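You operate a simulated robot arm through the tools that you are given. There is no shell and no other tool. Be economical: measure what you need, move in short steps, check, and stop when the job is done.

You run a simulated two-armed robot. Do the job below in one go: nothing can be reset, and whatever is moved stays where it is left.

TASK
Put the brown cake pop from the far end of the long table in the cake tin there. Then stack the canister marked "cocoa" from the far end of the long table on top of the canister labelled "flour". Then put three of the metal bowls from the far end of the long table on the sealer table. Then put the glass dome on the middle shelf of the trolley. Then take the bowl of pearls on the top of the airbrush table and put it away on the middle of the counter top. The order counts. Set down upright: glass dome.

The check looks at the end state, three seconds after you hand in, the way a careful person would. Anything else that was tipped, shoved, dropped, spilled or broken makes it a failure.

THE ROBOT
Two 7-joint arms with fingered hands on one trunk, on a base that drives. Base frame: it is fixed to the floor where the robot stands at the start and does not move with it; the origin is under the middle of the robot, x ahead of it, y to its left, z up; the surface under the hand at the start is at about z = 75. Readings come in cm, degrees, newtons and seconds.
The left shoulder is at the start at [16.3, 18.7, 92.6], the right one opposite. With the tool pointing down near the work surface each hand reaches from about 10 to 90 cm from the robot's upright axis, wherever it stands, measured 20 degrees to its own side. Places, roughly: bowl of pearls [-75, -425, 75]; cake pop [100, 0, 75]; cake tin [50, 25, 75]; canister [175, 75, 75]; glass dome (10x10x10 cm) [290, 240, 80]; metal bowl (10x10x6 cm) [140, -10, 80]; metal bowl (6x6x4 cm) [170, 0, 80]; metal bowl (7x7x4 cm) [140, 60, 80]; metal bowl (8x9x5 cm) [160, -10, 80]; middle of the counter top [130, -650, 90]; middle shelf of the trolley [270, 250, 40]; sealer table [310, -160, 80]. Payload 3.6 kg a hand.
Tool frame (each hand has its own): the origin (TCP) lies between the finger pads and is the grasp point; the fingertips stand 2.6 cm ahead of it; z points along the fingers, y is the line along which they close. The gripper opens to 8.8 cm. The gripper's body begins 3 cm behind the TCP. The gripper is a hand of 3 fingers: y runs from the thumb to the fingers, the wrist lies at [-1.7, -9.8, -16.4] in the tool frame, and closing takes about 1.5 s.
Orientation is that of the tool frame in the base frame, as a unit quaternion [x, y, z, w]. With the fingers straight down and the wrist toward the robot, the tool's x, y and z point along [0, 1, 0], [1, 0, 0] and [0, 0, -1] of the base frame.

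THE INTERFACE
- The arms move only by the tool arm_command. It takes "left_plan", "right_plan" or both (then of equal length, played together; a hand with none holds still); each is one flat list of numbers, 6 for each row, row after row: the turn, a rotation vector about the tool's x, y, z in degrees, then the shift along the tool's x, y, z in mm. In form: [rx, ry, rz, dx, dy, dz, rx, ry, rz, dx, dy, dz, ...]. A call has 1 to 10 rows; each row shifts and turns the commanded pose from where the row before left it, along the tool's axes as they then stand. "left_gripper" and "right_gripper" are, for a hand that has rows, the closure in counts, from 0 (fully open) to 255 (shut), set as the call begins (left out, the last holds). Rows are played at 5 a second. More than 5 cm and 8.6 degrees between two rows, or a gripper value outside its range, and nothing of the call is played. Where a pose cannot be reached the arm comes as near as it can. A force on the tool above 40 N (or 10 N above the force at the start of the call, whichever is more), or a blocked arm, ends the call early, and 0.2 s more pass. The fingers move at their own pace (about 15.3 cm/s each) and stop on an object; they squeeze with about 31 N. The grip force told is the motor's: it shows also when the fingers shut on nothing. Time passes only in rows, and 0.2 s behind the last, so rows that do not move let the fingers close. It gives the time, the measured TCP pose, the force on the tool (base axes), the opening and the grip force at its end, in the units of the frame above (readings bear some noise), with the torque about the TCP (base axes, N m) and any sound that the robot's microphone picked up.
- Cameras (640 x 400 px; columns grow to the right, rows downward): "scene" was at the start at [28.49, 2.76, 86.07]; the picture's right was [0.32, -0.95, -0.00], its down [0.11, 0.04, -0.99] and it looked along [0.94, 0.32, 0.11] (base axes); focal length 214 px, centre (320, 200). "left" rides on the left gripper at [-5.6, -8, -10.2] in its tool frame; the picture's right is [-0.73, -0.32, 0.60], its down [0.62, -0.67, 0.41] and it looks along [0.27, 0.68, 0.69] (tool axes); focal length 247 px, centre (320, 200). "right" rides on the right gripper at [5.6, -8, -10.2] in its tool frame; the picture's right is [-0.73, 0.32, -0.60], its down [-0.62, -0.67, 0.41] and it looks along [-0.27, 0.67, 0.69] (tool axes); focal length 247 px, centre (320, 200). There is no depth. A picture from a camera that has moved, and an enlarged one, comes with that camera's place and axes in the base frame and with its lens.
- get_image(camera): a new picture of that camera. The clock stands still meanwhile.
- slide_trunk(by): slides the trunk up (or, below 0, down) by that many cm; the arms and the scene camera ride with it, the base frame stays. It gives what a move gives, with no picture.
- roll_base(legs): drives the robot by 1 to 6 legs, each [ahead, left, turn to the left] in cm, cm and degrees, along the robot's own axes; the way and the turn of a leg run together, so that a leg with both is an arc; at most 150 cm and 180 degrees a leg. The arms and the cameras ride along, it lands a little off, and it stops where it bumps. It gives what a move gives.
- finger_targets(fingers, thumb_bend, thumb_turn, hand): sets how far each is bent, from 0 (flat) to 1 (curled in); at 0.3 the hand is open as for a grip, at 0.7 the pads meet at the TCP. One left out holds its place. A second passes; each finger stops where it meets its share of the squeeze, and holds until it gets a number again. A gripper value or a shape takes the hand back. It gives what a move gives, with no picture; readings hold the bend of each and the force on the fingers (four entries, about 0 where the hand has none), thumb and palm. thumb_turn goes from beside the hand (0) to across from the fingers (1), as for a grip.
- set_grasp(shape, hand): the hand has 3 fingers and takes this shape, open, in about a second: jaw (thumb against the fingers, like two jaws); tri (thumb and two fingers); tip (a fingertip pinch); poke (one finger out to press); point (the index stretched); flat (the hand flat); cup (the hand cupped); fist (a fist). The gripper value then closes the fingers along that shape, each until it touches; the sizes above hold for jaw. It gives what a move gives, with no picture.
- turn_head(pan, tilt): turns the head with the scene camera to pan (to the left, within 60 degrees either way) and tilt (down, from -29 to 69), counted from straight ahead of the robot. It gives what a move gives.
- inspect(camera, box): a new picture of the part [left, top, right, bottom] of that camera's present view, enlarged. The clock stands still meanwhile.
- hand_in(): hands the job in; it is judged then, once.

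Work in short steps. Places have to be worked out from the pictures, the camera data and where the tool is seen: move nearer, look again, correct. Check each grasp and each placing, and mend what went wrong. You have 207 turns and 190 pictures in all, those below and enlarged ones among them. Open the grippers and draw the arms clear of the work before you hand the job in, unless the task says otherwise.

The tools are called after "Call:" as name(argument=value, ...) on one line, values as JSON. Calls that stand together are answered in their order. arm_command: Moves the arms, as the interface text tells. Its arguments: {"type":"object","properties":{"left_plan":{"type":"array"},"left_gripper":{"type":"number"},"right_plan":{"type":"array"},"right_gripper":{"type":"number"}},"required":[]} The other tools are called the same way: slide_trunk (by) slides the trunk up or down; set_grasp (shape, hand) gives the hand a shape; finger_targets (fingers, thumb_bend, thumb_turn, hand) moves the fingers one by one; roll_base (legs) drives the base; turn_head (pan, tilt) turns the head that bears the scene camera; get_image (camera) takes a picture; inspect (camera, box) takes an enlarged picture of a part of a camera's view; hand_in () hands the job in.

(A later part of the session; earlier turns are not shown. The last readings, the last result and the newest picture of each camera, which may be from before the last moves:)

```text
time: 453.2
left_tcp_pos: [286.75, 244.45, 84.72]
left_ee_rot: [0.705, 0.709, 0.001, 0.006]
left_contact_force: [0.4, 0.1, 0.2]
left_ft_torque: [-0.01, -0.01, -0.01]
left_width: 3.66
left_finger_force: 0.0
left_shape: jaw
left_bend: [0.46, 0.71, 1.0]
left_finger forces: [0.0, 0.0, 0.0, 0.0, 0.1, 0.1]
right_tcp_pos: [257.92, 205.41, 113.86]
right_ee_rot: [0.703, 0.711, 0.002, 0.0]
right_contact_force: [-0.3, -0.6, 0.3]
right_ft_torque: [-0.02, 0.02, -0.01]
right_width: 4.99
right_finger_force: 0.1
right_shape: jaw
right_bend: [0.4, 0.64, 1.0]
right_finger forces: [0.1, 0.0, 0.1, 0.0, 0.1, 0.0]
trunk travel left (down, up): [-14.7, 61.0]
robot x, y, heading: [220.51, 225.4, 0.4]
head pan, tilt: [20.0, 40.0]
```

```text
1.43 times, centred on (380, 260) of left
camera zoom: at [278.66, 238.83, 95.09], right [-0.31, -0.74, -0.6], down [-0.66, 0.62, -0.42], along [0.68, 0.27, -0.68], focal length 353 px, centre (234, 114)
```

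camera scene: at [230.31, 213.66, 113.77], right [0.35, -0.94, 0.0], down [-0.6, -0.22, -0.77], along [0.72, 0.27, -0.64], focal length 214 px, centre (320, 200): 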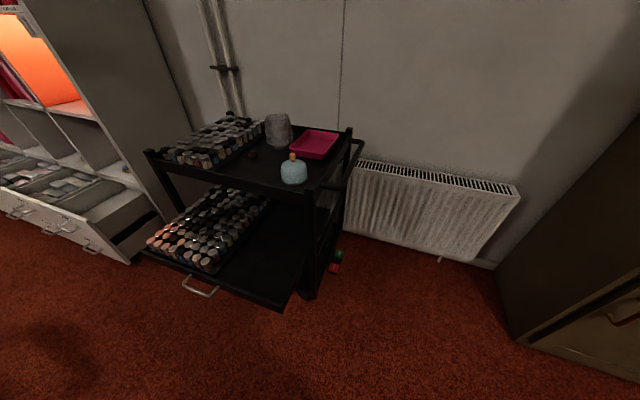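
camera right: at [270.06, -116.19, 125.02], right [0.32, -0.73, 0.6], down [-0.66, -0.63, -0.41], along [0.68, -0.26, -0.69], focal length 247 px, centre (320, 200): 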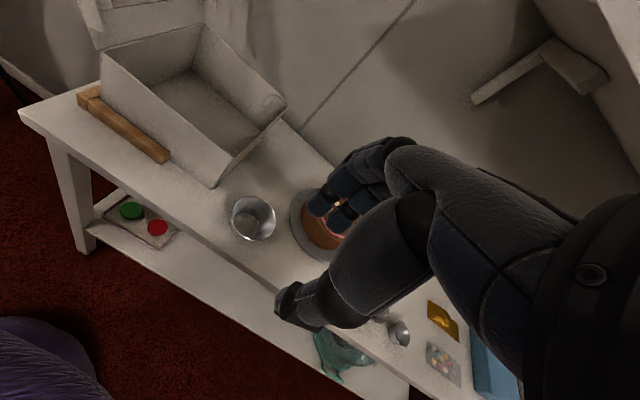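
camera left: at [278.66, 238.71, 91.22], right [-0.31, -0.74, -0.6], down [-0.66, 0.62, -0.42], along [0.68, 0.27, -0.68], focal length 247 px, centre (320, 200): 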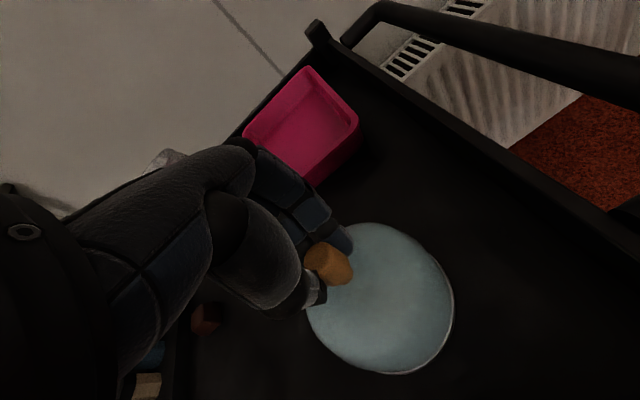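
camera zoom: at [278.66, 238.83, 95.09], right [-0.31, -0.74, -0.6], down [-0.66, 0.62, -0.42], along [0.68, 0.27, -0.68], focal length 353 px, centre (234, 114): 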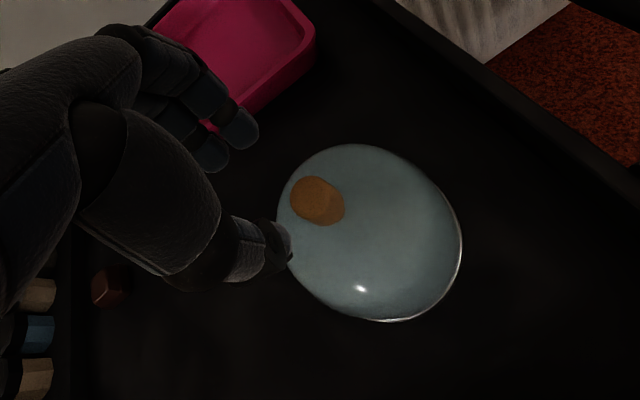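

In the jaw shape the thumb tip reaches ~2 cm lower than the fingertips, hence the slip. Try the "tip" pinch shape and look where the tips meet (in air).

Call:
arm_command(left_plan=[0, 0, 0, 0, 0, -40, 0, 0, 0, 0, 0, -20])

Call:
set_grasp(hand="left", shape="tip")

Call:
arm_command(left_plan=[0, 0, 0, 0, 0, 0, 0, 0, 0, 0, 0, 0, 0, 0, 0, 0, 0, 0, 0, 0, 0, 0, 0, 0, 0, 0, 0, 0, 0, 0, 0, 0, 0, 0, 0, 0], left_gripper=255)

Call:
get_image(camera="left")

```text
time: 453.8
left_tcp_pos: [286.56, 244.2, 90.99]
left_ee_rot: [0.706, 0.709, 0.001, 0.007]
left_contact_force: [0.4, -0.5, -0.9]
left_ft_torque: [0.02, -0.01, 0.01]
left_width: 3.69
left_finger_force: 0.0
left_shape: jaw
left_bend: [0.46, 0.71, 1.0]
left_finger forces: [0.0, 0.0, 0.1, 0.0, 0.0, 0.1]
right_tcp_pos: [257.95, 205.34, 113.73]
right_ee_rot: [0.703, 0.711, 0.001, 0.0]
right_contact_force: [0.5, -0.9, 0.5]
right_ft_torque: [0.05, 0.0, 0.01]
right_width: 5.0
right_finger_force: 0.1
right_shape: jaw
right_bend: [0.4, 0.64, 1.0]
right_finger forces: [0.0, 0.0, 0.1, 0.0, 0.0, 0.0]
trunk travel left (down, up): [-14.7, 61.0]
robot x, y, heading: [220.88, 225.37, 0.6]
head pan, tilt: [20.0, 40.0]
```

```text
time: 454.7
left_tcp_pos: [286.56, 244.34, 90.9]
left_ee_rot: [0.705, 0.709, 0.002, 0.006]
left_contact_force: [-0.2, 0.6, 0.0]
left_ft_torque: [-0.01, -0.03, 0.01]
left_width: 8.75
left_finger_force: 0.0
left_shape: tip
left_bend: [0.3, 0.3, 0.98]
left_finger forces: [0.1, 0.1, 0.1, 0.0, 0.1, 0.1]
right_tcp_pos: [258.0, 205.25, 113.83]
right_ee_rot: [0.702, 0.712, 0.002, 0.0]
right_contact_force: [0.4, -0.6, 0.1]
right_ft_torque: [0.0, 0.03, -0.01]
right_width: 4.96
right_finger_force: 0.0
right_shape: jaw
right_bend: [0.4, 0.64, 1.0]
right_finger forces: [0.0, 0.0, 0.0, 0.0, 0.0, 0.1]
trunk travel left (down, up): [-14.7, 61.0]
robot x, y, heading: [220.34, 225.21, 0.2]
head pan, tilt: [20.0, 40.0]
```

```text
time: 456.1
left_tcp_pos: [286.52, 244.33, 90.92]
left_ee_rot: [0.705, 0.709, 0.001, 0.007]
left_contact_force: [0.7, 0.2, -0.2]
left_ft_torque: [-0.02, 0.0, 0.0]
left_width: 0.0
left_finger_force: 30.9
left_shape: tip
left_bend: [0.7, 0.46, 1.0]
left_finger forces: [0.0, 0.1, 0.1, 0.1, 0.0, 0.0]
right_tcp_pos: [258.0, 205.3, 113.75]
right_ee_rot: [0.703, 0.711, 0.0, 0.0]
right_contact_force: [0.2, 0.2, 0.4]
right_ft_torque: [0.04, 0.0, 0.01]
right_width: 4.95
right_finger_force: 0.1
right_shape: jaw
right_bend: [0.4, 0.64, 1.0]
right_finger forces: [0.0, 0.1, 0.0, 0.1, 0.0, 0.0]
trunk travel left (down, up): [-14.7, 61.0]
robot x, y, heading: [220.68, 225.32, 0.5]
head pan, tilt: [20.0, 40.0]
```

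```text
58 pictures are left
camera left: at [278.5, 238.76, 101.25], right [-0.31, -0.74, -0.6], down [-0.66, 0.62, -0.42], along [0.68, 0.27, -0.68], focal length 247 px, centre (320, 200)
```

left: 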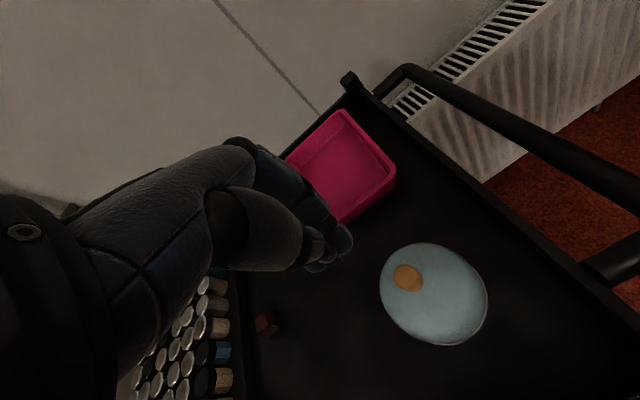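

The tip pinch meets neatly at the fingertips. Reopen, align to the knob at [286.4,243.1], descend to TCP≈80.

Call:
arm_command(left_plan=[0, 0, 0, -12, -1, 0, 0, 0, 0, 0, 0, 0, 0, 0, 0, 0, 0, 0, 0, 0, 0, 0, 0, 0, 0, 0, 0, 0, 0, 40, 0, 0, 0, 0, 0, 40, 0, 0, 0, 0, 0, 20], left_gripper=60)

Call:
get_image(camera="left")

```text
time: 457.7
left_tcp_pos: [286.64, 242.95, 80.91]
left_ee_rot: [0.704, 0.71, 0.0, 0.006]
left_contact_force: [0.4, -0.4, 0.4]
left_ft_torque: [0.01, -0.01, 0.01]
left_width: 6.73
left_finger_force: 0.0
left_shape: tip
left_bend: [0.34, 0.5, 0.99]
left_finger forces: [0.0, 0.1, 0.1, 0.0, 0.0, 0.0]
right_tcp_pos: [257.91, 205.45, 113.79]
right_ee_rot: [0.703, 0.711, 0.0, 0.0]
right_contact_force: [0.2, 0.6, -0.1]
right_ft_torque: [0.02, 0.01, 0.0]
right_width: 5.0
right_finger_force: 0.0
right_shape: jaw
right_bend: [0.4, 0.64, 1.0]
right_finger forces: [0.0, 0.0, 0.0, 0.1, 0.0, 0.0]
trunk travel left (down, up): [-14.7, 61.0]
robot x, y, heading: [220.53, 225.49, 0.3]
head pan, tilt: [20.0, 40.0]
```

```text
57 pictures are left
camera left: at [278.53, 237.42, 91.18], right [-0.31, -0.74, -0.6], down [-0.66, 0.62, -0.42], along [0.68, 0.27, -0.68], focal length 247 px, centre (320, 200)
```

left: 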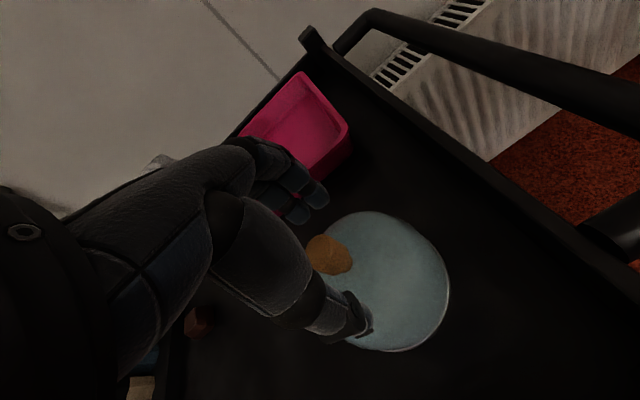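

Aligned with the knob. Lower 5 mm and close.

Call:
arm_command(left_plan=[0, 0, 0, 0, 0, 5, 0, 0, 0, 0, 0, 0])

Call:
arm_command(left_plan=[0, 0, 0, 0, 0, 0, 0, 0, 0, 0, 0, 0, 0, 0, 0, 0, 0, 0, 0, 0, 0, 0, 0, 0, 0, 0, 0, 0, 0, 0, 0, 0, 0, 0, 0, 0, 0, 0, 0, 0, 0, 0], left_gripper=255)

Call:
get_image(camera="left")

```text
time: 458.3
left_tcp_pos: [286.56, 242.96, 80.28]
left_ee_rot: [0.706, 0.709, 0.001, 0.007]
left_contact_force: [-0.4, -0.2, 0.4]
left_ft_torque: [0.04, -0.03, 0.01]
left_width: 6.74
left_finger_force: 0.1
left_shape: tip
left_bend: [0.34, 0.5, 0.99]
left_finger forces: [0.0, 0.0, 0.0, 0.0, 0.1, 0.0]
right_tcp_pos: [257.9, 205.43, 113.86]
right_ee_rot: [0.703, 0.711, 0.001, 0.0]
right_contact_force: [-0.5, 0.5, 0.4]
right_ft_torque: [0.0, 0.02, 0.01]
right_width: 4.98
right_finger_force: 0.2
right_shape: jaw
right_bend: [0.4, 0.64, 1.0]
right_finger forces: [0.0, 0.1, 0.0, 0.1, 0.0, 0.0]
trunk travel left (down, up): [-14.7, 61.0]
robot x, y, heading: [220.54, 225.58, 0.3]
head pan, tilt: [20.0, 40.0]
```

```text
time: 459.9
left_tcp_pos: [286.59, 242.87, 80.65]
left_ee_rot: [0.705, 0.709, 0.003, 0.009]
left_contact_force: [3.1, -2.5, 22.7]
left_ft_torque: [-0.11, 0.51, 0.06]
left_width: 1.3
left_finger_force: 31.1
left_shape: tip
left_bend: [0.7, 0.73, 1.0]
left_finger forces: [20.7, 12.1, 0.1, 0.0, 43.5, 0.0]
right_tcp_pos: [257.84, 205.29, 113.84]
right_ee_rot: [0.703, 0.711, 0.001, 0.0]
right_contact_force: [0.2, -0.3, 0.2]
right_ft_torque: [0.02, 0.03, 0.01]
right_width: 4.96
right_finger_force: 0.0
right_shape: jaw
right_bend: [0.4, 0.64, 1.0]
right_finger forces: [0.0, 0.1, 0.0, 0.0, 0.0, 0.0]
trunk travel left (down, up): [-14.7, 61.0]
robot x, y, heading: [220.8, 225.5, 0.7]
head pan, tilt: [20.0, 40.0]
```

```text
56 pictures are left
camera left: at [278.46, 237.38, 90.95], right [-0.3, -0.74, -0.6], down [-0.66, 0.62, -0.43], along [0.69, 0.26, -0.68], focal length 247 px, centre (320, 200)
```

left: 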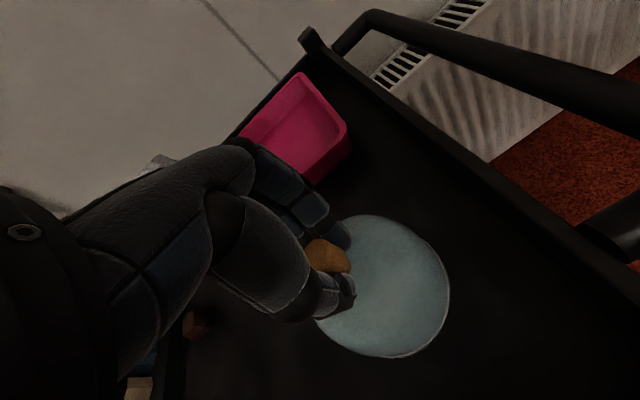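

Both fingers and thumb now grip the knob (width 1.3). Lift slowly 1.5 cm and check.

Call:
arm_command(left_plan=[0, 0, 0, 0, 0, -4, 0, 0, 0, 0, 0, -4, 0, 0, 0, 0, 0, -5, 0, 0, 0, 0, 0, -5, 0, 0, 0, 0, 0, 0])

Call:
get_image(camera="left")

```text
time: 461.1
left_tcp_pos: [286.58, 243.07, 82.14]
left_ee_rot: [0.705, 0.709, 0.0, 0.006]
left_contact_force: [-0.4, 0.3, -0.6]
left_ft_torque: [0.03, -0.05, 0.03]
left_width: 1.27
left_finger_force: 30.8
left_shape: tip
left_bend: [0.7, 0.73, 1.0]
left_finger forces: [17.4, 13.4, 0.1, 0.0, 28.7, 0.0]
right_tcp_pos: [258.0, 205.48, 113.8]
right_ee_rot: [0.702, 0.712, 0.001, 0.001]
right_contact_force: [0.2, 0.3, 0.4]
right_ft_torque: [0.01, -0.02, -0.02]
right_width: 4.99
right_finger_force: 0.0
right_shape: jaw
right_bend: [0.4, 0.64, 1.0]
right_finger forces: [0.0, 0.0, 0.0, 0.1, 0.0, 0.0]
trunk travel left (down, up): [-14.7, 61.0]
robot x, y, heading: [220.56, 225.84, 0.9]
head pan, tilt: [20.0, 40.0]
```

```text
55 pictures are left
camera left: at [278.51, 237.52, 92.43], right [-0.31, -0.74, -0.6], down [-0.66, 0.62, -0.42], along [0.68, 0.27, -0.68], focal length 247 px, centre (320, 200)
```

left: 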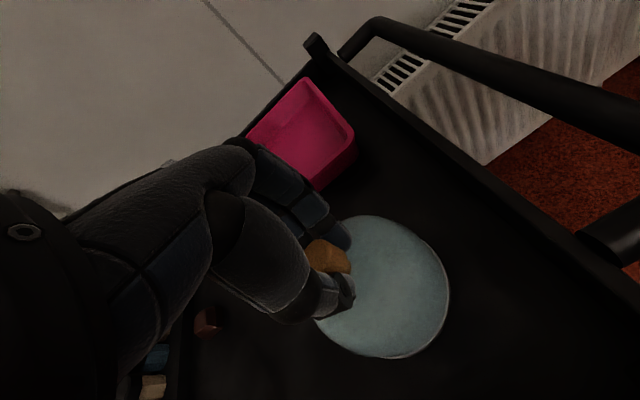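

The dome is held. Lift to z≈93 and bring it back over the protruding shelf.

Call:
arm_command(left_plan=[0, 0, 0, 0, 0, -30, 0, 0, 0, 0, 0, -40, 0, 0, 0, 0, 0, -40, 0, 0, 0, 8, -40, 0, 0, 0, 0, 9, -40, 0, 0, 0, 0, 9, -40, 0, 0, 0, 0, 9, -40, 0, 0, 0, 0, 9, -40, 0, 0, 0, 0, 6, -26, 0])

Call:
turn_head(pan=35, tilt=50)

Call:
get_image(camera="scene")

Call:
get_image(camera="left")

```text
time: 463.1
left_tcp_pos: [265.47, 247.72, 93.28]
left_ee_rot: [0.706, 0.709, 0.001, 0.005]
left_contact_force: [0.0, 0.3, -0.6]
left_ft_torque: [0.04, 0.01, 0.02]
left_width: 1.29
left_finger_force: 31.2
left_shape: tip
left_bend: [0.7, 0.73, 1.0]
left_finger forces: [17.4, 14.1, 0.0, 0.1, 28.2, 0.1]
left hand out of reach, approached as far as the arm can: row 9
right_tcp_pos: [258.04, 205.32, 113.82]
right_ee_rot: [0.703, 0.712, 0.0, -0.001]
right_contact_force: [0.2, -0.9, 0.3]
right_ft_torque: [-0.01, 0.03, 0.0]
right_width: 4.98
right_finger_force: 0.1
right_shape: jaw
right_bend: [0.4, 0.64, 1.0]
right_finger forces: [0.1, 0.0, 0.0, 0.0, 0.0, 0.0]
trunk travel left (down, up): [-14.7, 61.0]
robot x, y, heading: [220.68, 225.39, 0.7]
head pan, tilt: [20.0, 40.0]
```

```text
time: 463.8
left_tcp_pos: [265.53, 247.75, 93.24]
left_ee_rot: [0.705, 0.709, 0.001, 0.005]
left_contact_force: [-0.4, -0.2, 0.2]
left_ft_torque: [-0.03, -0.01, -0.01]
left_width: 1.31
left_finger_force: 31.3
left_shape: tip
left_bend: [0.7, 0.73, 1.0]
left_finger forces: [17.3, 14.1, 0.0, 0.0, 28.2, 0.1]
right_tcp_pos: [257.86, 205.29, 113.87]
right_ee_rot: [0.703, 0.711, 0.001, 0.0]
right_contact_force: [-0.9, 1.2, -0.2]
right_ft_torque: [0.02, 0.02, 0.02]
right_width: 4.96
right_finger_force: 0.1
right_shape: jaw
right_bend: [0.4, 0.64, 1.0]
right_finger forces: [0.0, 0.1, 0.1, 0.1, 0.0, 0.0]
trunk travel left (down, up): [-14.7, 61.0]
robot x, y, heading: [220.66, 225.55, 0.6]
head pan, tilt: [35.0, 50.0]
```

```text
54 pictures are left
camera scene: at [245.6, 230.16, 85.16], right [0.58, -0.82, 0.0], down [-0.62, -0.44, -0.64], along [0.52, 0.37, -0.77], focal length 214 px, centre (320, 200)
```

scene: 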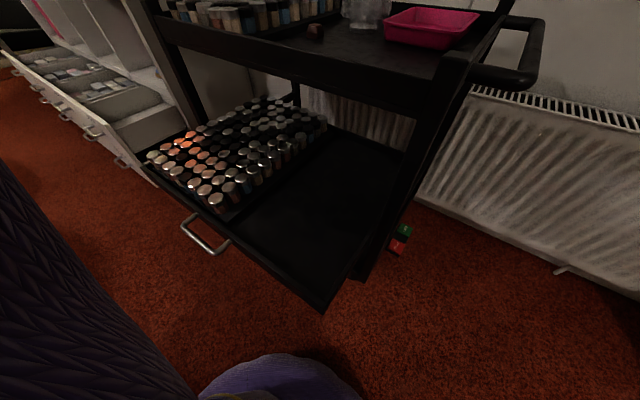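

```text
53 pictures are left
camera left: at [257.43, 242.17, 103.59], right [-0.31, -0.74, -0.6], down [-0.66, 0.62, -0.42], along [0.68, 0.27, -0.68], focal length 247 px, centre (320, 200)
```

left: 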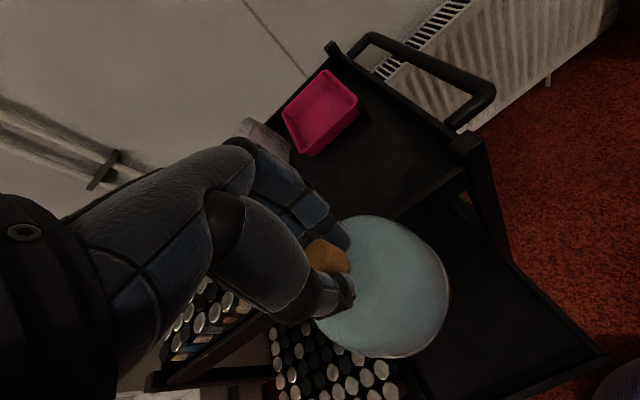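

Free shelf area: x 256–281, y 237–263. Nudge +2 cm in y, lower with the trunk 14 cm, then the arm.

Call:
arm_command(left_plan=[0, 0, 0, 10, 0, 0, 0, 0, 0, 10, 0, 0])

Call:
slide_trunk(by=-14)

Call:
arm_command(left_plan=[0, 0, 0, 0, 0, 40, 0, 0, 0, 0, 0, 40, 0, 0, 0, 0, 0, 40, 0, 0, 0, 0, 0, 40])

Call:
get_image(camera="left")

```text
time: 464.4
left_tcp_pos: [265.51, 249.77, 93.31]
left_ee_rot: [0.706, 0.708, 0.001, 0.006]
left_contact_force: [0.3, 1.1, -1.7]
left_ft_torque: [-0.02, -0.02, -0.04]
left_width: 1.26
left_finger_force: 31.3
left_shape: tip
left_bend: [0.7, 0.73, 1.0]
left_finger forces: [17.3, 14.1, 0.0, 0.0, 28.0, 0.0]
right_tcp_pos: [258.04, 205.47, 113.9]
right_ee_rot: [0.703, 0.711, 0.002, 0.001]
right_contact_force: [-1.2, -0.3, 0.3]
right_ft_torque: [-0.02, 0.02, 0.02]
right_width: 5.0
right_finger_force: 0.0
right_shape: jaw
right_bend: [0.4, 0.64, 1.0]
right_finger forces: [0.0, 0.0, 0.0, 0.1, 0.0, 0.1]
trunk travel left (down, up): [-14.7, 61.0]
robot x, y, heading: [220.64, 225.57, 0.3]
head pan, tilt: [35.0, 50.0]
```

```text
time: 466.1
left_tcp_pos: [270.19, 249.59, 73.08]
left_ee_rot: [0.703, 0.705, -0.068, -0.063]
left_contact_force: [-17.2, -2.2, 2.8]
left_ft_torque: [0.05, -0.56, -0.14]
left_width: 1.17
left_finger_force: 31.1
left_shape: tip
left_bend: [0.7, 0.72, 1.0]
left_finger forces: [30.1, 23.0, 0.0, 0.0, 31.3, 0.1]
right_tcp_pos: [257.77, 205.4, 99.99]
right_ee_rot: [0.702, 0.712, 0.002, 0.001]
right_contact_force: [-0.6, 0.2, 0.3]
right_ft_torque: [0.0, 0.0, 0.0]
right_width: 5.0
right_finger_force: 0.1
right_shape: jaw
right_bend: [0.4, 0.64, 1.0]
right_finger forces: [0.0, 0.0, 0.0, 0.0, 0.0, 0.0]
trunk travel left (down, up): [-0.7, 75.0]
robot x, y, heading: [220.55, 225.58, 0.6]
head pan, tilt: [35.0, 50.0]
```

```text
time: 466.4
left_tcp_pos: [269.9, 249.47, 71.67]
left_ee_rot: [0.705, 0.703, -0.071, -0.062]
left_contact_force: [-25.9, -1.1, 8.3]
left_ft_torque: [0.12, -1.38, 0.02]
left_width: 1.19
left_finger_force: 30.7
left_shape: tip
left_bend: [0.7, 0.72, 1.0]
left_finger forces: [28.5, 33.6, 0.0, 0.0, 30.1, 0.0]
left hand out of reach, approached as far as the arm can: row 1
right_tcp_pos: [257.69, 205.62, 99.94]
right_ee_rot: [0.703, 0.711, 0.002, 0.001]
right_contact_force: [0.0, 0.2, -0.3]
right_ft_torque: [0.01, -0.01, 0.0]
right_width: 4.99
right_finger_force: 0.0
right_shape: jaw
right_bend: [0.4, 0.64, 1.0]
right_finger forces: [0.1, 0.1, 0.0, 0.0, 0.0, 0.0]
trunk travel left (down, up): [-0.7, 75.0]
robot x, y, heading: [220.09, 225.91, 0.6]
head pan, tilt: [35.0, 50.0]
stopped in row 1 (left hand): the force on the tool passed its limit at 50 N (the readings are from after the stop); the commanded pose is now the measured one
```

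```text
52 pictures are left
camera left: at [263.99, 244.07, 83.42], right [-0.43, -0.74, -0.52], down [-0.73, 0.62, -0.29], along [0.54, 0.26, -0.8], focal length 247 px, centre (320, 200)
```

left: 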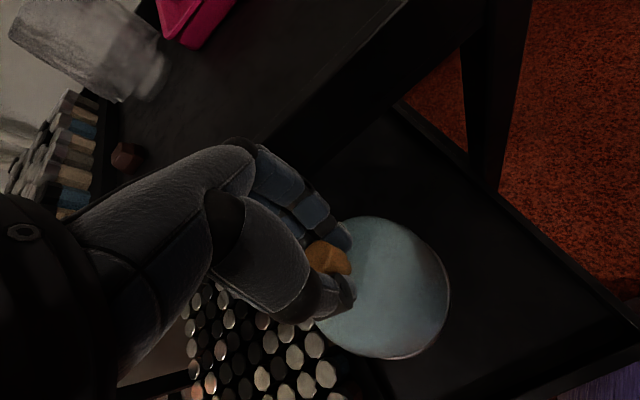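

The arm was too close to the body and the hand pressed the trolley's top edge. Back the base away 10 cm.

Call:
roll_base(legs=[[-10, 0, 0]])

Call:
get_image(camera="left")

Call:
get_image(camera="scene")

```text
time: 467.6
left_tcp_pos: [260.46, 249.39, 71.59]
left_ee_rot: [0.704, 0.704, -0.068, -0.063]
left_contact_force: [0.0, 0.0, -1.0]
left_ft_torque: [-0.01, -0.02, -0.01]
left_width: 1.15
left_finger_force: 31.1
left_shape: tip
left_bend: [0.7, 0.72, 1.0]
left_finger forces: [18.2, 15.8, 0.0, 0.0, 29.4, 0.0]
right_tcp_pos: [247.93, 205.19, 99.82]
right_ee_rot: [0.703, 0.711, 0.001, 0.0]
right_contact_force: [0.8, -0.1, -0.3]
right_ft_torque: [-0.01, -0.04, 0.02]
right_width: 4.97
right_finger_force: 0.1
right_shape: jaw
right_bend: [0.4, 0.64, 1.0]
right_finger forces: [0.1, 0.1, 0.0, 0.0, 0.0, 0.0]
trunk travel left (down, up): [-0.7, 75.0]
robot x, y, heading: [210.32, 225.6, 0.3]
head pan, tilt: [35.0, 50.0]
```

```text
51 pictures are left
camera left: at [254.52, 244.01, 83.31], right [-0.42, -0.74, -0.52], down [-0.73, 0.62, -0.29], along [0.54, 0.26, -0.8], focal length 247 px, centre (320, 200)
```

left: 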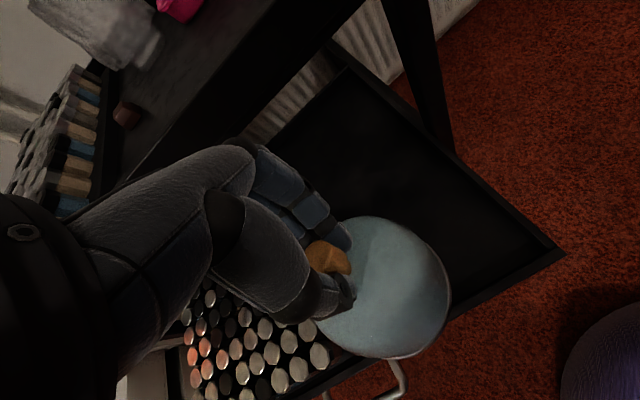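

```text
50 pictures are left
camera scene: at [238.54, 230.09, 70.06], right [0.58, -0.82, 0.0], down [-0.62, -0.44, -0.64], along [0.52, 0.37, -0.77], focal length 214 px, centre (320, 200)
```

scene: 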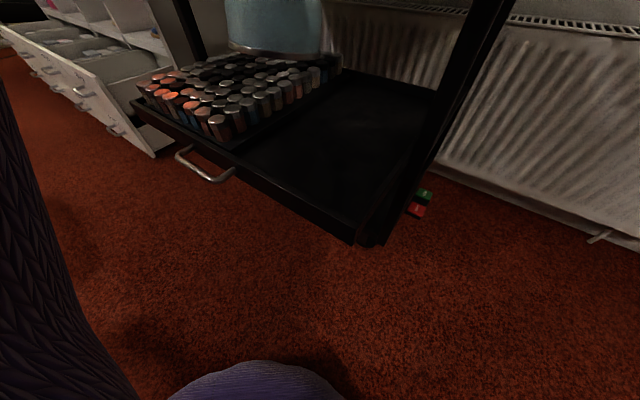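

Dome still firmly held and the trolley hasn't moved. Re-level the tool (−10.7° pitch) at x≈262 and descend.

Call:
arm_command(left_plan=[-5.35, 0, 0, 0, 8, 0, -5.35, 0, 0, 0, 8, 0, 0, 0, 0, 0, 0, 30, 0, 0, 0, 0, 0, 30])

Call:
get_image(camera="scene")

```text
time: 468.6
left_tcp_pos: [264.05, 249.46, 65.39]
left_ee_rot: [0.707, 0.708, -0.004, 0.004]
left_contact_force: [-0.4, -0.1, -1.9]
left_ft_torque: [0.02, -0.02, 0.02]
left_width: 1.18
left_finger_force: 30.7
left_shape: tip
left_bend: [0.7, 0.72, 1.0]
left_finger forces: [18.1, 16.1, 0.0, 0.0, 29.2, 0.1]
left hand out of reach, approached as far as the arm can: row 1, 2
right_tcp_pos: [248.07, 205.28, 99.86]
right_ee_rot: [0.703, 0.711, 0.001, 0.0]
right_contact_force: [-0.1, -0.3, -0.5]
right_ft_torque: [-0.01, 0.0, -0.01]
right_width: 5.0
right_finger_force: 0.1
right_shape: jaw
right_bend: [0.4, 0.64, 1.0]
right_finger forces: [0.1, 0.0, 0.1, 0.0, 0.0, 0.1]
trunk travel left (down, up): [-0.7, 75.0]
robot x, y, heading: [210.55, 225.39, 0.4]
head pan, tilt: [35.0, 50.0]
```

```text
49 pictures are left
camera scene: at [238.58, 230.1, 70.04], right [0.58, -0.82, 0.0], down [-0.62, -0.44, -0.64], along [0.52, 0.37, -0.77], focal length 214 px, centre (320, 200)
```

scene: 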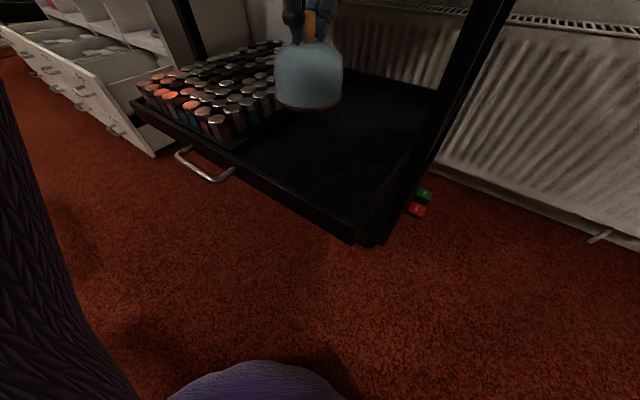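

Perfect view: dome upright at ≈[262.3,249]. Descend in steps.

Call:
arm_command(left_plan=[0, 0, 0, 0, 0, 30, 0, 0, 0, 0, 0, 30, 0, 0, 0, 0, 0, 20, 0, 0, 0, 0, 0, 10])

Call:
get_image(camera="scene")

```text
time: 469.6
left_tcp_pos: [264.11, 249.36, 56.37]
left_ee_rot: [0.707, 0.707, -0.004, 0.003]
left_contact_force: [0.8, -0.3, -1.2]
left_ft_torque: [-0.01, 0.03, 0.01]
left_width: 1.19
left_finger_force: 30.7
left_shape: tip
left_bend: [0.7, 0.72, 1.0]
left_finger forces: [18.0, 16.4, 0.1, 0.0, 28.7, 0.0]
right_tcp_pos: [247.84, 205.19, 99.83]
right_ee_rot: [0.704, 0.711, 0.002, 0.001]
right_contact_force: [-0.1, 0.5, 0.0]
right_ft_torque: [-0.01, 0.01, -0.02]
right_width: 4.96
right_finger_force: 0.1
right_shape: jaw
right_bend: [0.4, 0.64, 1.0]
right_finger forces: [0.1, 0.0, 0.0, 0.0, 0.0, 0.0]
trunk travel left (down, up): [-0.7, 75.0]
robot x, y, heading: [210.21, 225.46, 0.3]
head pan, tilt: [35.0, 50.0]
```

```text
48 pictures are left
camera scene: at [238.57, 230.09, 70.05], right [0.58, -0.82, 0.0], down [-0.62, -0.44, -0.64], along [0.52, 0.37, -0.77], focal length 214 px, centre (320, 200)
```

scene: 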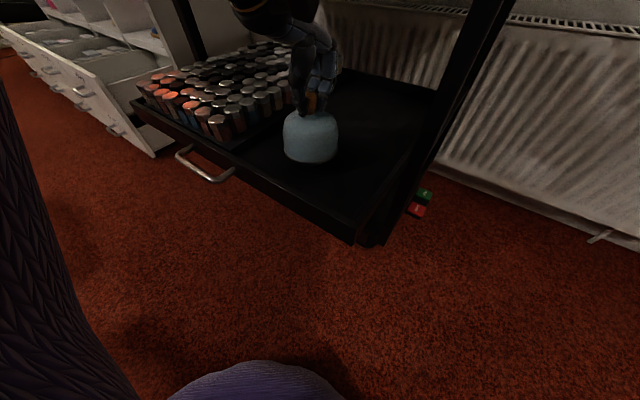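

Call:
arm_command(left_plan=[0, 0, 0, 0, 0, 8, 0, 0, 0, 0, 0, 6, 0, 0, 0, 0, 0, 4])

Call:
arm_command(left_plan=[0, 0, 0, 0, 0, 4, 0, 0, 0, 0, 0, 3, 0, 0, 0, 0, 0, 0])

Call:
inspect(camera="scene", box=[220, 50, 420, 240])

```text
time: 470.4
left_tcp_pos: [264.06, 249.22, 54.71]
left_ee_rot: [0.707, 0.707, -0.003, 0.003]
left_contact_force: [0.1, -0.1, -1.2]
left_ft_torque: [0.0, 0.01, -0.03]
left_width: 1.18
left_finger_force: 31.1
left_shape: tip
left_bend: [0.7, 0.72, 1.0]
left_finger forces: [18.0, 16.4, 0.0, 0.0, 28.8, 0.1]
right_tcp_pos: [247.87, 205.3, 99.86]
right_ee_rot: [0.704, 0.711, 0.001, 0.0]
right_contact_force: [-0.5, 0.3, -0.5]
right_ft_torque: [0.0, 0.03, -0.03]
right_width: 4.95
right_finger_force: 0.1
right_shape: jaw
right_bend: [0.4, 0.64, 1.0]
right_finger forces: [0.1, 0.0, 0.1, 0.1, 0.0, 0.1]
trunk travel left (down, up): [-0.7, 75.0]
robot x, y, heading: [210.33, 225.44, 0.5]
head pan, tilt: [35.0, 50.0]
```

```text
time: 471.2
left_tcp_pos: [264.09, 249.32, 54.14]
left_ee_rot: [0.707, 0.707, -0.003, 0.003]
left_contact_force: [0.0, -0.1, -1.0]
left_ft_torque: [0.0, 0.0, 0.01]
left_width: 1.17
left_finger_force: 30.8
left_shape: tip
left_bend: [0.7, 0.72, 1.0]
left_finger forces: [18.0, 16.5, 0.0, 0.0, 28.8, 0.1]
right_tcp_pos: [247.89, 205.28, 99.83]
right_ee_rot: [0.704, 0.711, 0.001, 0.0]
right_contact_force: [-0.5, -0.1, -0.2]
right_ft_torque: [-0.01, 0.0, 0.0]
right_width: 4.99
right_finger_force: 0.1
right_shape: jaw
right_bend: [0.4, 0.64, 1.0]
right_finger forces: [0.0, 0.1, 0.0, 0.0, 0.0, 0.0]
trunk travel left (down, up): [-0.7, 75.0]
robot x, y, heading: [210.7, 225.56, 0.6]
head pan, tilt: [35.0, 50.0]
```

```text
2.11 times, centred on (320, 145) of scene
camera zoom: at [238.56, 230.09, 70.05], right [0.58, -0.82, 0.0], down [-0.62, -0.44, -0.64], along [0.52, 0.37, -0.77], focal length 452 px, centre (320, 316)
```

zoom: 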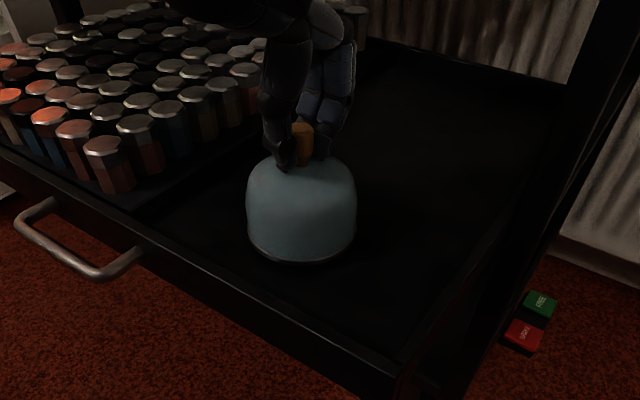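

Not yet touching; continue down in small steps.

Call:
arm_command(left_plan=[0, 0, 0, 0, 0, 4, 0, 0, 0, 0, 0, 4, 0, 0, 0, 0, 0, 0])

Call:
arm_command(left_plan=[0, 0, 0, 0, 0, 4, 0, 0, 0, 0, 0, 4, 0, 0, 0, 0, 0, 0])

```text
time: 472.0
left_tcp_pos: [264.18, 249.1, 53.41]
left_ee_rot: [0.707, 0.707, -0.001, 0.005]
left_contact_force: [0.7, 2.3, 13.5]
left_ft_torque: [0.0, 0.34, -0.07]
left_width: 1.21
left_finger_force: 31.3
left_shape: tip
left_bend: [0.7, 0.72, 1.0]
left_finger forces: [17.0, 19.2, 0.1, 0.0, 39.6, 0.0]
right_tcp_pos: [247.8, 205.2, 99.92]
right_ee_rot: [0.704, 0.71, 0.002, 0.0]
right_contact_force: [-0.5, 0.9, 0.3]
right_ft_torque: [-0.02, 0.01, -0.01]
right_width: 4.97
right_finger_force: 0.0
right_shape: jaw
right_bend: [0.4, 0.64, 1.0]
right_finger forces: [0.0, 0.1, 0.1, 0.1, 0.1, 0.1]
trunk travel left (down, up): [-0.7, 75.0]
robot x, y, heading: [210.27, 224.81, 0.5]
head pan, tilt: [35.0, 50.0]
```

```text
time: 472.5
left_tcp_pos: [264.53, 249.0, 53.43]
left_ee_rot: [0.707, 0.707, 0.004, 0.011]
left_contact_force: [0.8, 3.2, 19.9]
left_ft_torque: [0.0, 0.53, -0.05]
left_width: 1.2
left_finger_force: 30.8
left_shape: tip
left_bend: [0.7, 0.73, 1.0]
left_finger forces: [16.7, 20.7, 0.0, 0.0, 46.1, 0.0]
right_tcp_pos: [247.8, 205.33, 99.77]
right_ee_rot: [0.703, 0.711, 0.001, 0.0]
right_contact_force: [0.1, 0.0, -0.9]
right_ft_torque: [-0.01, 0.0, 0.04]
right_width: 4.97
right_finger_force: 0.0
right_shape: jaw
right_bend: [0.4, 0.64, 1.0]
right_finger forces: [0.0, 0.1, 0.0, 0.1, 0.0, 0.0]
trunk travel left (down, up): [-0.7, 75.0]
robot x, y, heading: [210.8, 225.45, 0.2]
head pan, tilt: [35.0, 50.0]
stopped in row 2 (left hand): the force on the tool passed its limit at 45 N (the readings are from after the stop); the commanded pose is now the measured one
```

On the shelf. Ease up 2 mm, open, then lift away straight up.

Call:
arm_command(left_plan=[0, 0, 0, 0, 0, -2, 0, 0, 0, 0, 0, 0])

Call:
arm_command(left_plan=[0, 0, 0, 0, 0, 0, 0, 0, 0, 0, 0, 0, 0, 0, 0, 0, 0, 0, 0, 0, 0, 0, 0, 0, 0, 0, 0, 0, 0, 0], left_gripper=60)

Call:
inspect(camera="scene", box=[220, 50, 420, 240])

```text
time: 473.1
left_tcp_pos: [264.25, 248.99, 53.32]
left_ee_rot: [0.706, 0.708, 0.0, 0.008]
left_contact_force: [2.1, 0.1, 13.2]
left_ft_torque: [-0.04, 0.31, -0.01]
left_width: 1.2
left_finger_force: 31.2
left_shape: tip
left_bend: [0.7, 0.73, 1.0]
left_finger forces: [18.7, 18.7, 0.0, 0.0, 38.4, 0.0]
right_tcp_pos: [247.83, 205.24, 99.95]
right_ee_rot: [0.703, 0.711, 0.002, -0.001]
right_contact_force: [-0.9, 0.0, 1.0]
right_ft_torque: [0.02, -0.02, 0.01]
right_width: 4.99
right_finger_force: 0.0
right_shape: jaw
right_bend: [0.4, 0.64, 1.0]
right_finger forces: [0.2, 0.1, 0.0, 0.0, 0.0, 0.0]
trunk travel left (down, up): [-0.7, 75.0]
robot x, y, heading: [210.55, 225.58, 0.4]
head pan, tilt: [35.0, 50.0]
```

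```text
time: 474.3
left_tcp_pos: [264.24, 249.24, 53.34]
left_ee_rot: [0.707, 0.707, 0.001, 0.008]
left_contact_force: [0.2, 0.7, -0.5]
left_ft_torque: [0.03, 0.01, -0.04]
left_width: 6.71
left_finger_force: 0.1
left_shape: tip
left_bend: [0.34, 0.5, 0.99]
left_finger forces: [0.0, 0.1, 0.0, 0.0, 0.0, 0.1]
right_tcp_pos: [247.89, 205.32, 99.91]
right_ee_rot: [0.703, 0.711, 0.002, -0.001]
right_contact_force: [-0.6, -0.1, 0.3]
right_ft_torque: [0.0, 0.02, 0.0]
right_width: 4.98
right_finger_force: 0.0
right_shape: jaw
right_bend: [0.4, 0.64, 1.0]
right_finger forces: [0.0, 0.0, 0.0, 0.0, 0.1, 0.0]
trunk travel left (down, up): [-0.7, 75.0]
robot x, y, heading: [210.95, 225.36, 0.2]
head pan, tilt: [35.0, 50.0]
```

```text
2.11 times, centred on (320, 145) of scene
camera zoom: at [238.56, 230.1, 70.05], right [0.58, -0.81, 0.0], down [-0.62, -0.44, -0.64], along [0.52, 0.37, -0.77], focal length 452 px, centre (320, 316)
```

zoom: 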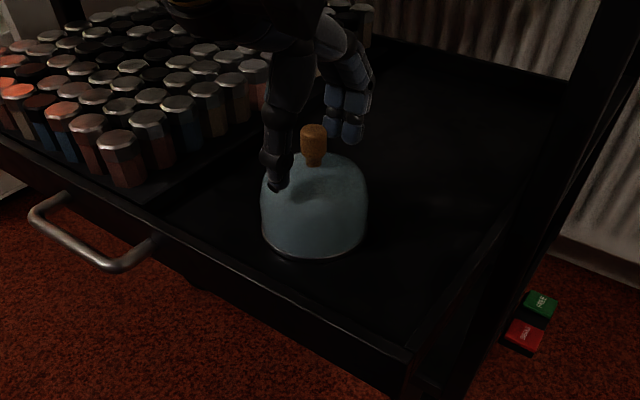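

Dome stands upright on the middle shelf. Lift the hand straight up and away.

Call:
arm_command(left_plan=[0, 0, 0, 0, 0, -20, 0, 0, 0, 0, 0, -40, 0, 0, 0, 0, 0, -40, 0, 0, 0, 0, 0, -40, 0, 0, 0, 0, 0, -40, 0, 0, 0, 0, 0, -40, 0, 0, 0, 0, 0, -40])

Call:
get_image(camera="scene")

Call:
slide_trunk(by=36)

```text
time: 475.9
left_tcp_pos: [264.03, 249.4, 79.45]
left_ee_rot: [0.708, 0.706, 0.0, 0.008]
left_contact_force: [0.0, -0.1, 0.0]
left_ft_torque: [-0.02, -0.01, 0.0]
left_width: 6.71
left_finger_force: 0.0
left_shape: tip
left_bend: [0.34, 0.5, 0.99]
left_finger forces: [0.0, 0.0, 0.0, 0.0, 0.0, 0.0]
right_tcp_pos: [247.83, 205.34, 99.8]
right_ee_rot: [0.704, 0.711, 0.001, 0.0]
right_contact_force: [0.7, -0.3, -0.6]
right_ft_torque: [0.01, 0.0, -0.02]
right_width: 4.98
right_finger_force: 0.1
right_shape: jaw
right_bend: [0.4, 0.64, 1.0]
right_finger forces: [0.0, 0.0, 0.0, 0.0, 0.0, 0.1]
trunk travel left (down, up): [-0.7, 75.0]
robot x, y, heading: [210.74, 225.5, 0.4]
head pan, tilt: [35.0, 50.0]
```

```text
45 pictures are left
camera scene: at [238.54, 230.09, 70.06], right [0.58, -0.82, 0.0], down [-0.62, -0.44, -0.64], along [0.52, 0.37, -0.77], focal length 214 px, centre (320, 200)
```

scene: 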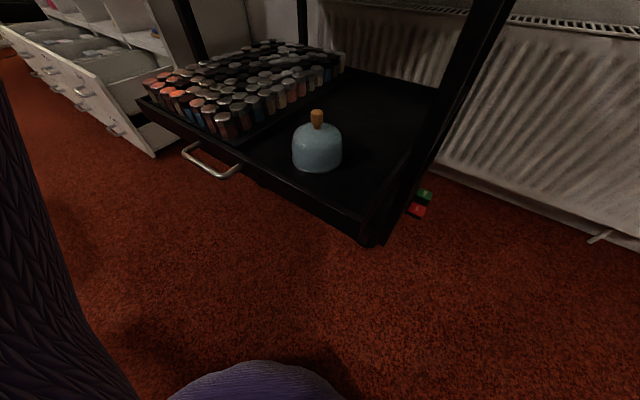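

```text
time: 479.4
left_tcp_pos: [264.04, 249.26, 115.26]
left_ee_rot: [0.708, 0.706, 0.0, 0.008]
left_contact_force: [-1.2, 0.0, 0.2]
left_ft_torque: [-0.01, -0.01, -0.01]
left_width: 6.7
left_finger_force: 0.1
left_shape: tip
left_bend: [0.34, 0.5, 0.99]
left_finger forces: [0.0, 0.1, 0.0, 0.0, 0.1, 0.0]
right_tcp_pos: [248.01, 205.36, 135.81]
right_ee_rot: [0.703, 0.712, 0.002, 0.0]
right_contact_force: [1.4, 0.9, -0.7]
right_ft_torque: [0.0, 0.0, 0.03]
right_width: 4.96
right_finger_force: 0.1
right_shape: jaw
right_bend: [0.4, 0.64, 1.0]
right_finger forces: [0.0, 0.0, 0.1, 0.1, 0.0, 0.1]
trunk travel left (down, up): [-36.7, 39.0]
robot x, y, heading: [210.47, 225.56, 0.6]
head pan, tilt: [35.0, 50.0]
```

Dome placed. Now the bowl of pearls: back through the gap (y≈205) to the near side, then face −y.

Call:
arm_command(left_plan=[0, 0, 0, 0, -20, -40, 0, 0, 0, 0, -20, -40, 0, 0, 0, 0, -20, -40, 0, 0, 0, 0, -20, -40, 0, 0, 0, 0, -20, -40])

Call:
roll_base(legs=[[0, -20, 0], [-130, 0, 0], [-125, 0, 0], [0, 0, -45], [0, 0, -45]])

Call:
turn_head(pan=0, tilt=20)

Call:
get_image(camera="scene")

```text
time: 480.6
left_tcp_pos: [253.41, 249.73, 135.52]
left_ee_rot: [0.707, 0.707, 0.0, 0.008]
left_contact_force: [0.2, -0.3, -1.4]
left_ft_torque: [0.02, -0.06, 0.03]
left_width: 6.72
left_finger_force: 0.0
left_shape: tip
left_bend: [0.34, 0.5, 0.99]
left_finger forces: [0.0, 0.0, 0.0, 0.0, 0.1, 0.0]
right_tcp_pos: [247.77, 205.28, 135.87]
right_ee_rot: [0.704, 0.711, 0.001, 0.0]
right_contact_force: [-0.6, -0.3, 0.3]
right_ft_torque: [0.02, 0.0, 0.0]
right_width: 4.97
right_finger_force: 0.0
right_shape: jaw
right_bend: [0.4, 0.64, 1.0]
right_finger forces: [0.1, 0.0, 0.1, 0.0, 0.2, 0.0]
trunk travel left (down, up): [-36.7, 39.0]
robot x, y, heading: [210.46, 225.27, 0.6]
head pan, tilt: [35.0, 50.0]
```

```text
time: 498.5
left_tcp_pos: [-21.53, 157.69, 135.54]
left_ee_rot: [1.0, 0.013, -0.004, 0.007]
left_contact_force: [1.1, 0.3, 0.0]
left_ft_torque: [-0.02, 0.01, 0.01]
left_width: 6.69
left_finger_force: 0.1
left_shape: tip
left_bend: [0.34, 0.5, 0.99]
left_finger forces: [0.0, 0.0, 0.0, 0.0, 0.1, 0.0]
right_tcp_pos: [-66.12, 162.15, 135.83]
right_ee_rot: [1.0, 0.018, 0.001, 0.001]
right_contact_force: [-0.6, 0.0, -0.6]
right_ft_torque: [0.02, 0.01, 0.0]
right_width: 5.0
right_finger_force: 0.1
right_shape: jaw
right_bend: [0.4, 0.64, 1.0]
right_finger forces: [0.1, 0.0, 0.1, 0.0, 0.1, 0.0]
trunk travel left (down, up): [-36.7, 39.0]
robot x, y, heading: [-47.11, 200.11, -88.3]
head pan, tilt: [35.0, 50.0]
```

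```text
time: 499.5
left_tcp_pos: [-21.41, 157.63, 135.55]
left_ee_rot: [1.0, 0.012, -0.005, 0.006]
left_contact_force: [0.8, -1.0, 0.7]
left_ft_torque: [-0.02, -0.01, -0.03]
left_width: 6.7
left_finger_force: 0.0
left_shape: tip
left_bend: [0.34, 0.5, 0.99]
left_finger forces: [0.1, 0.0, 0.0, 0.1, 0.1, 0.1]
right_tcp_pos: [-66.14, 162.11, 135.79]
right_ee_rot: [1.0, 0.018, 0.001, 0.001]
right_contact_force: [-0.7, -0.5, -0.5]
right_ft_torque: [-0.01, -0.06, -0.01]
right_width: 4.99
right_finger_force: 0.1
right_shape: jaw
right_bend: [0.4, 0.64, 1.0]
right_finger forces: [0.0, 0.0, 0.0, 0.0, 0.0, 0.0]
trunk travel left (down, up): [-36.7, 39.0]
robot x, y, heading: [-47.01, 199.92, -87.9]
head pan, tilt: [0.0, 20.0]
```

```text
44 pictures are left
camera scene: at [-46.06, 175.85, 113.71], right [-1.0, -0.03, 0.0], down [-0.01, 0.34, -0.94], along [0.03, -0.94, -0.34], focal length 214 px, centre (320, 200)
```

scene: 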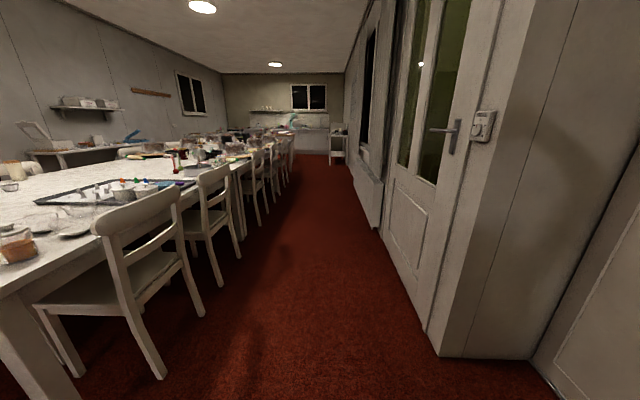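

The near aisle is clear. Drive down it toward the airbrush table.

Call:
roll_base(legs=[[0, 0, -2], [140, 5, 0], [145, 0, 0], [145, 0, 0], [90, 0, 0]])

Call:
turn_head(pan=0, tilt=30)

Call:
get_image(camera="scene")

```text
time: 524.9
left_tcp_pos: [-15.07, -365.38, 135.36]
left_ee_rot: [1.0, 0.003, -0.004, 0.006]
left_contact_force: [0.1, -0.4, -0.5]
left_ft_torque: [0.0, 0.01, 0.01]
left_width: 6.69
left_finger_force: 0.0
left_shape: tip
left_bend: [0.34, 0.5, 0.99]
left_finger forces: [0.0, 0.1, 0.1, 0.0, 0.0, 0.0]
right_tcp_pos: [-59.54, -360.16, 135.87]
right_ee_rot: [1.0, 0.009, 0.002, 0.001]
right_contact_force: [-0.3, 0.1, -0.1]
right_ft_torque: [-0.02, 0.01, 0.0]
right_width: 4.98
right_finger_force: 0.1
right_shape: jaw
right_bend: [0.4, 0.64, 1.0]
right_finger forces: [0.0, 0.0, 0.0, 0.0, 0.1, 0.0]
trunk travel left (down, up): [-36.7, 39.0]
robot x, y, heading: [-39.91, -322.38, -89.4]
head pan, tilt: [0.0, 20.0]
```

```text
time: 525.6
left_tcp_pos: [-15.04, -365.43, 135.56]
left_ee_rot: [1.0, 0.004, -0.007, 0.006]
left_contact_force: [-0.1, -0.1, -0.1]
left_ft_torque: [0.0, 0.01, -0.02]
left_width: 6.7
left_finger_force: 0.0
left_shape: tip
left_bend: [0.34, 0.5, 0.99]
left_finger forces: [0.0, 0.0, 0.0, 0.0, 0.1, 0.0]
right_tcp_pos: [-59.5, -359.98, 135.9]
right_ee_rot: [1.0, 0.009, 0.001, 0.001]
right_contact_force: [-0.1, -0.4, -0.2]
right_ft_torque: [-0.01, -0.02, 0.0]
right_width: 4.98
right_finger_force: 0.1
right_shape: jaw
right_bend: [0.4, 0.64, 1.0]
right_finger forces: [0.0, 0.1, 0.1, 0.0, 0.1, 0.0]
trunk travel left (down, up): [-36.7, 39.0]
robot x, y, heading: [-39.79, -322.84, -89.4]
head pan, tilt: [0.0, 30.0]
```

```text
43 pictures are left
camera scene: at [-39.27, -346.41, 112.12], right [-1.0, -0.01, 0.0], down [-0.01, 0.5, -0.87], along [0.01, -0.87, -0.5], focal length 214 px, centre (320, 200)
```

scene: 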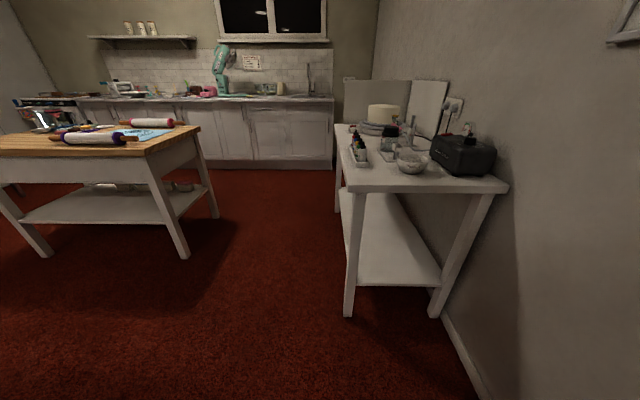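

Airbrush table is ahead-right with a bowl near its front edge. Zoom in on it and the counter.

Call:
inspect(camera="scene", box=[320, 90, 520, 215])

Call:
inspect(camera="scene", box=[0, 40, 340, 200])

```text
3.20 times, centred on (420, 152) of scene
camera zoom: at [-39.27, -346.41, 112.12], right [-1.0, -0.01, 0.0], down [-0.01, 0.5, -0.87], along [0.01, -0.87, -0.5], focal length 686 px, centre (0, 352)
```

zoom: 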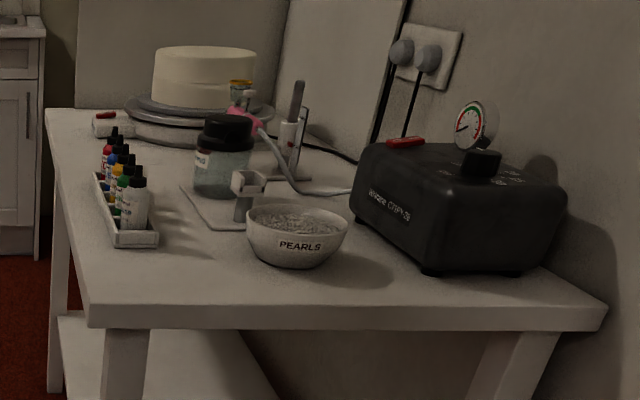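

```text
1.88 times, centred on (170, 120) of scene
camera zoom: at [-39.27, -346.41, 112.12], right [-1.0, -0.01, 0.0], down [-0.01, 0.5, -0.87], along [0.01, -0.87, -0.5], focal length 404 px, centre (602, 351)
```

zoom: 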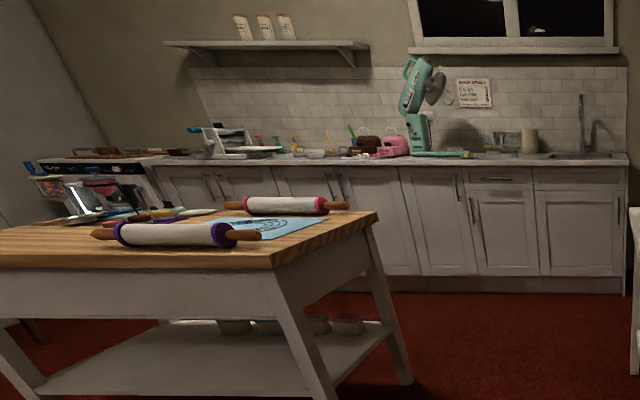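

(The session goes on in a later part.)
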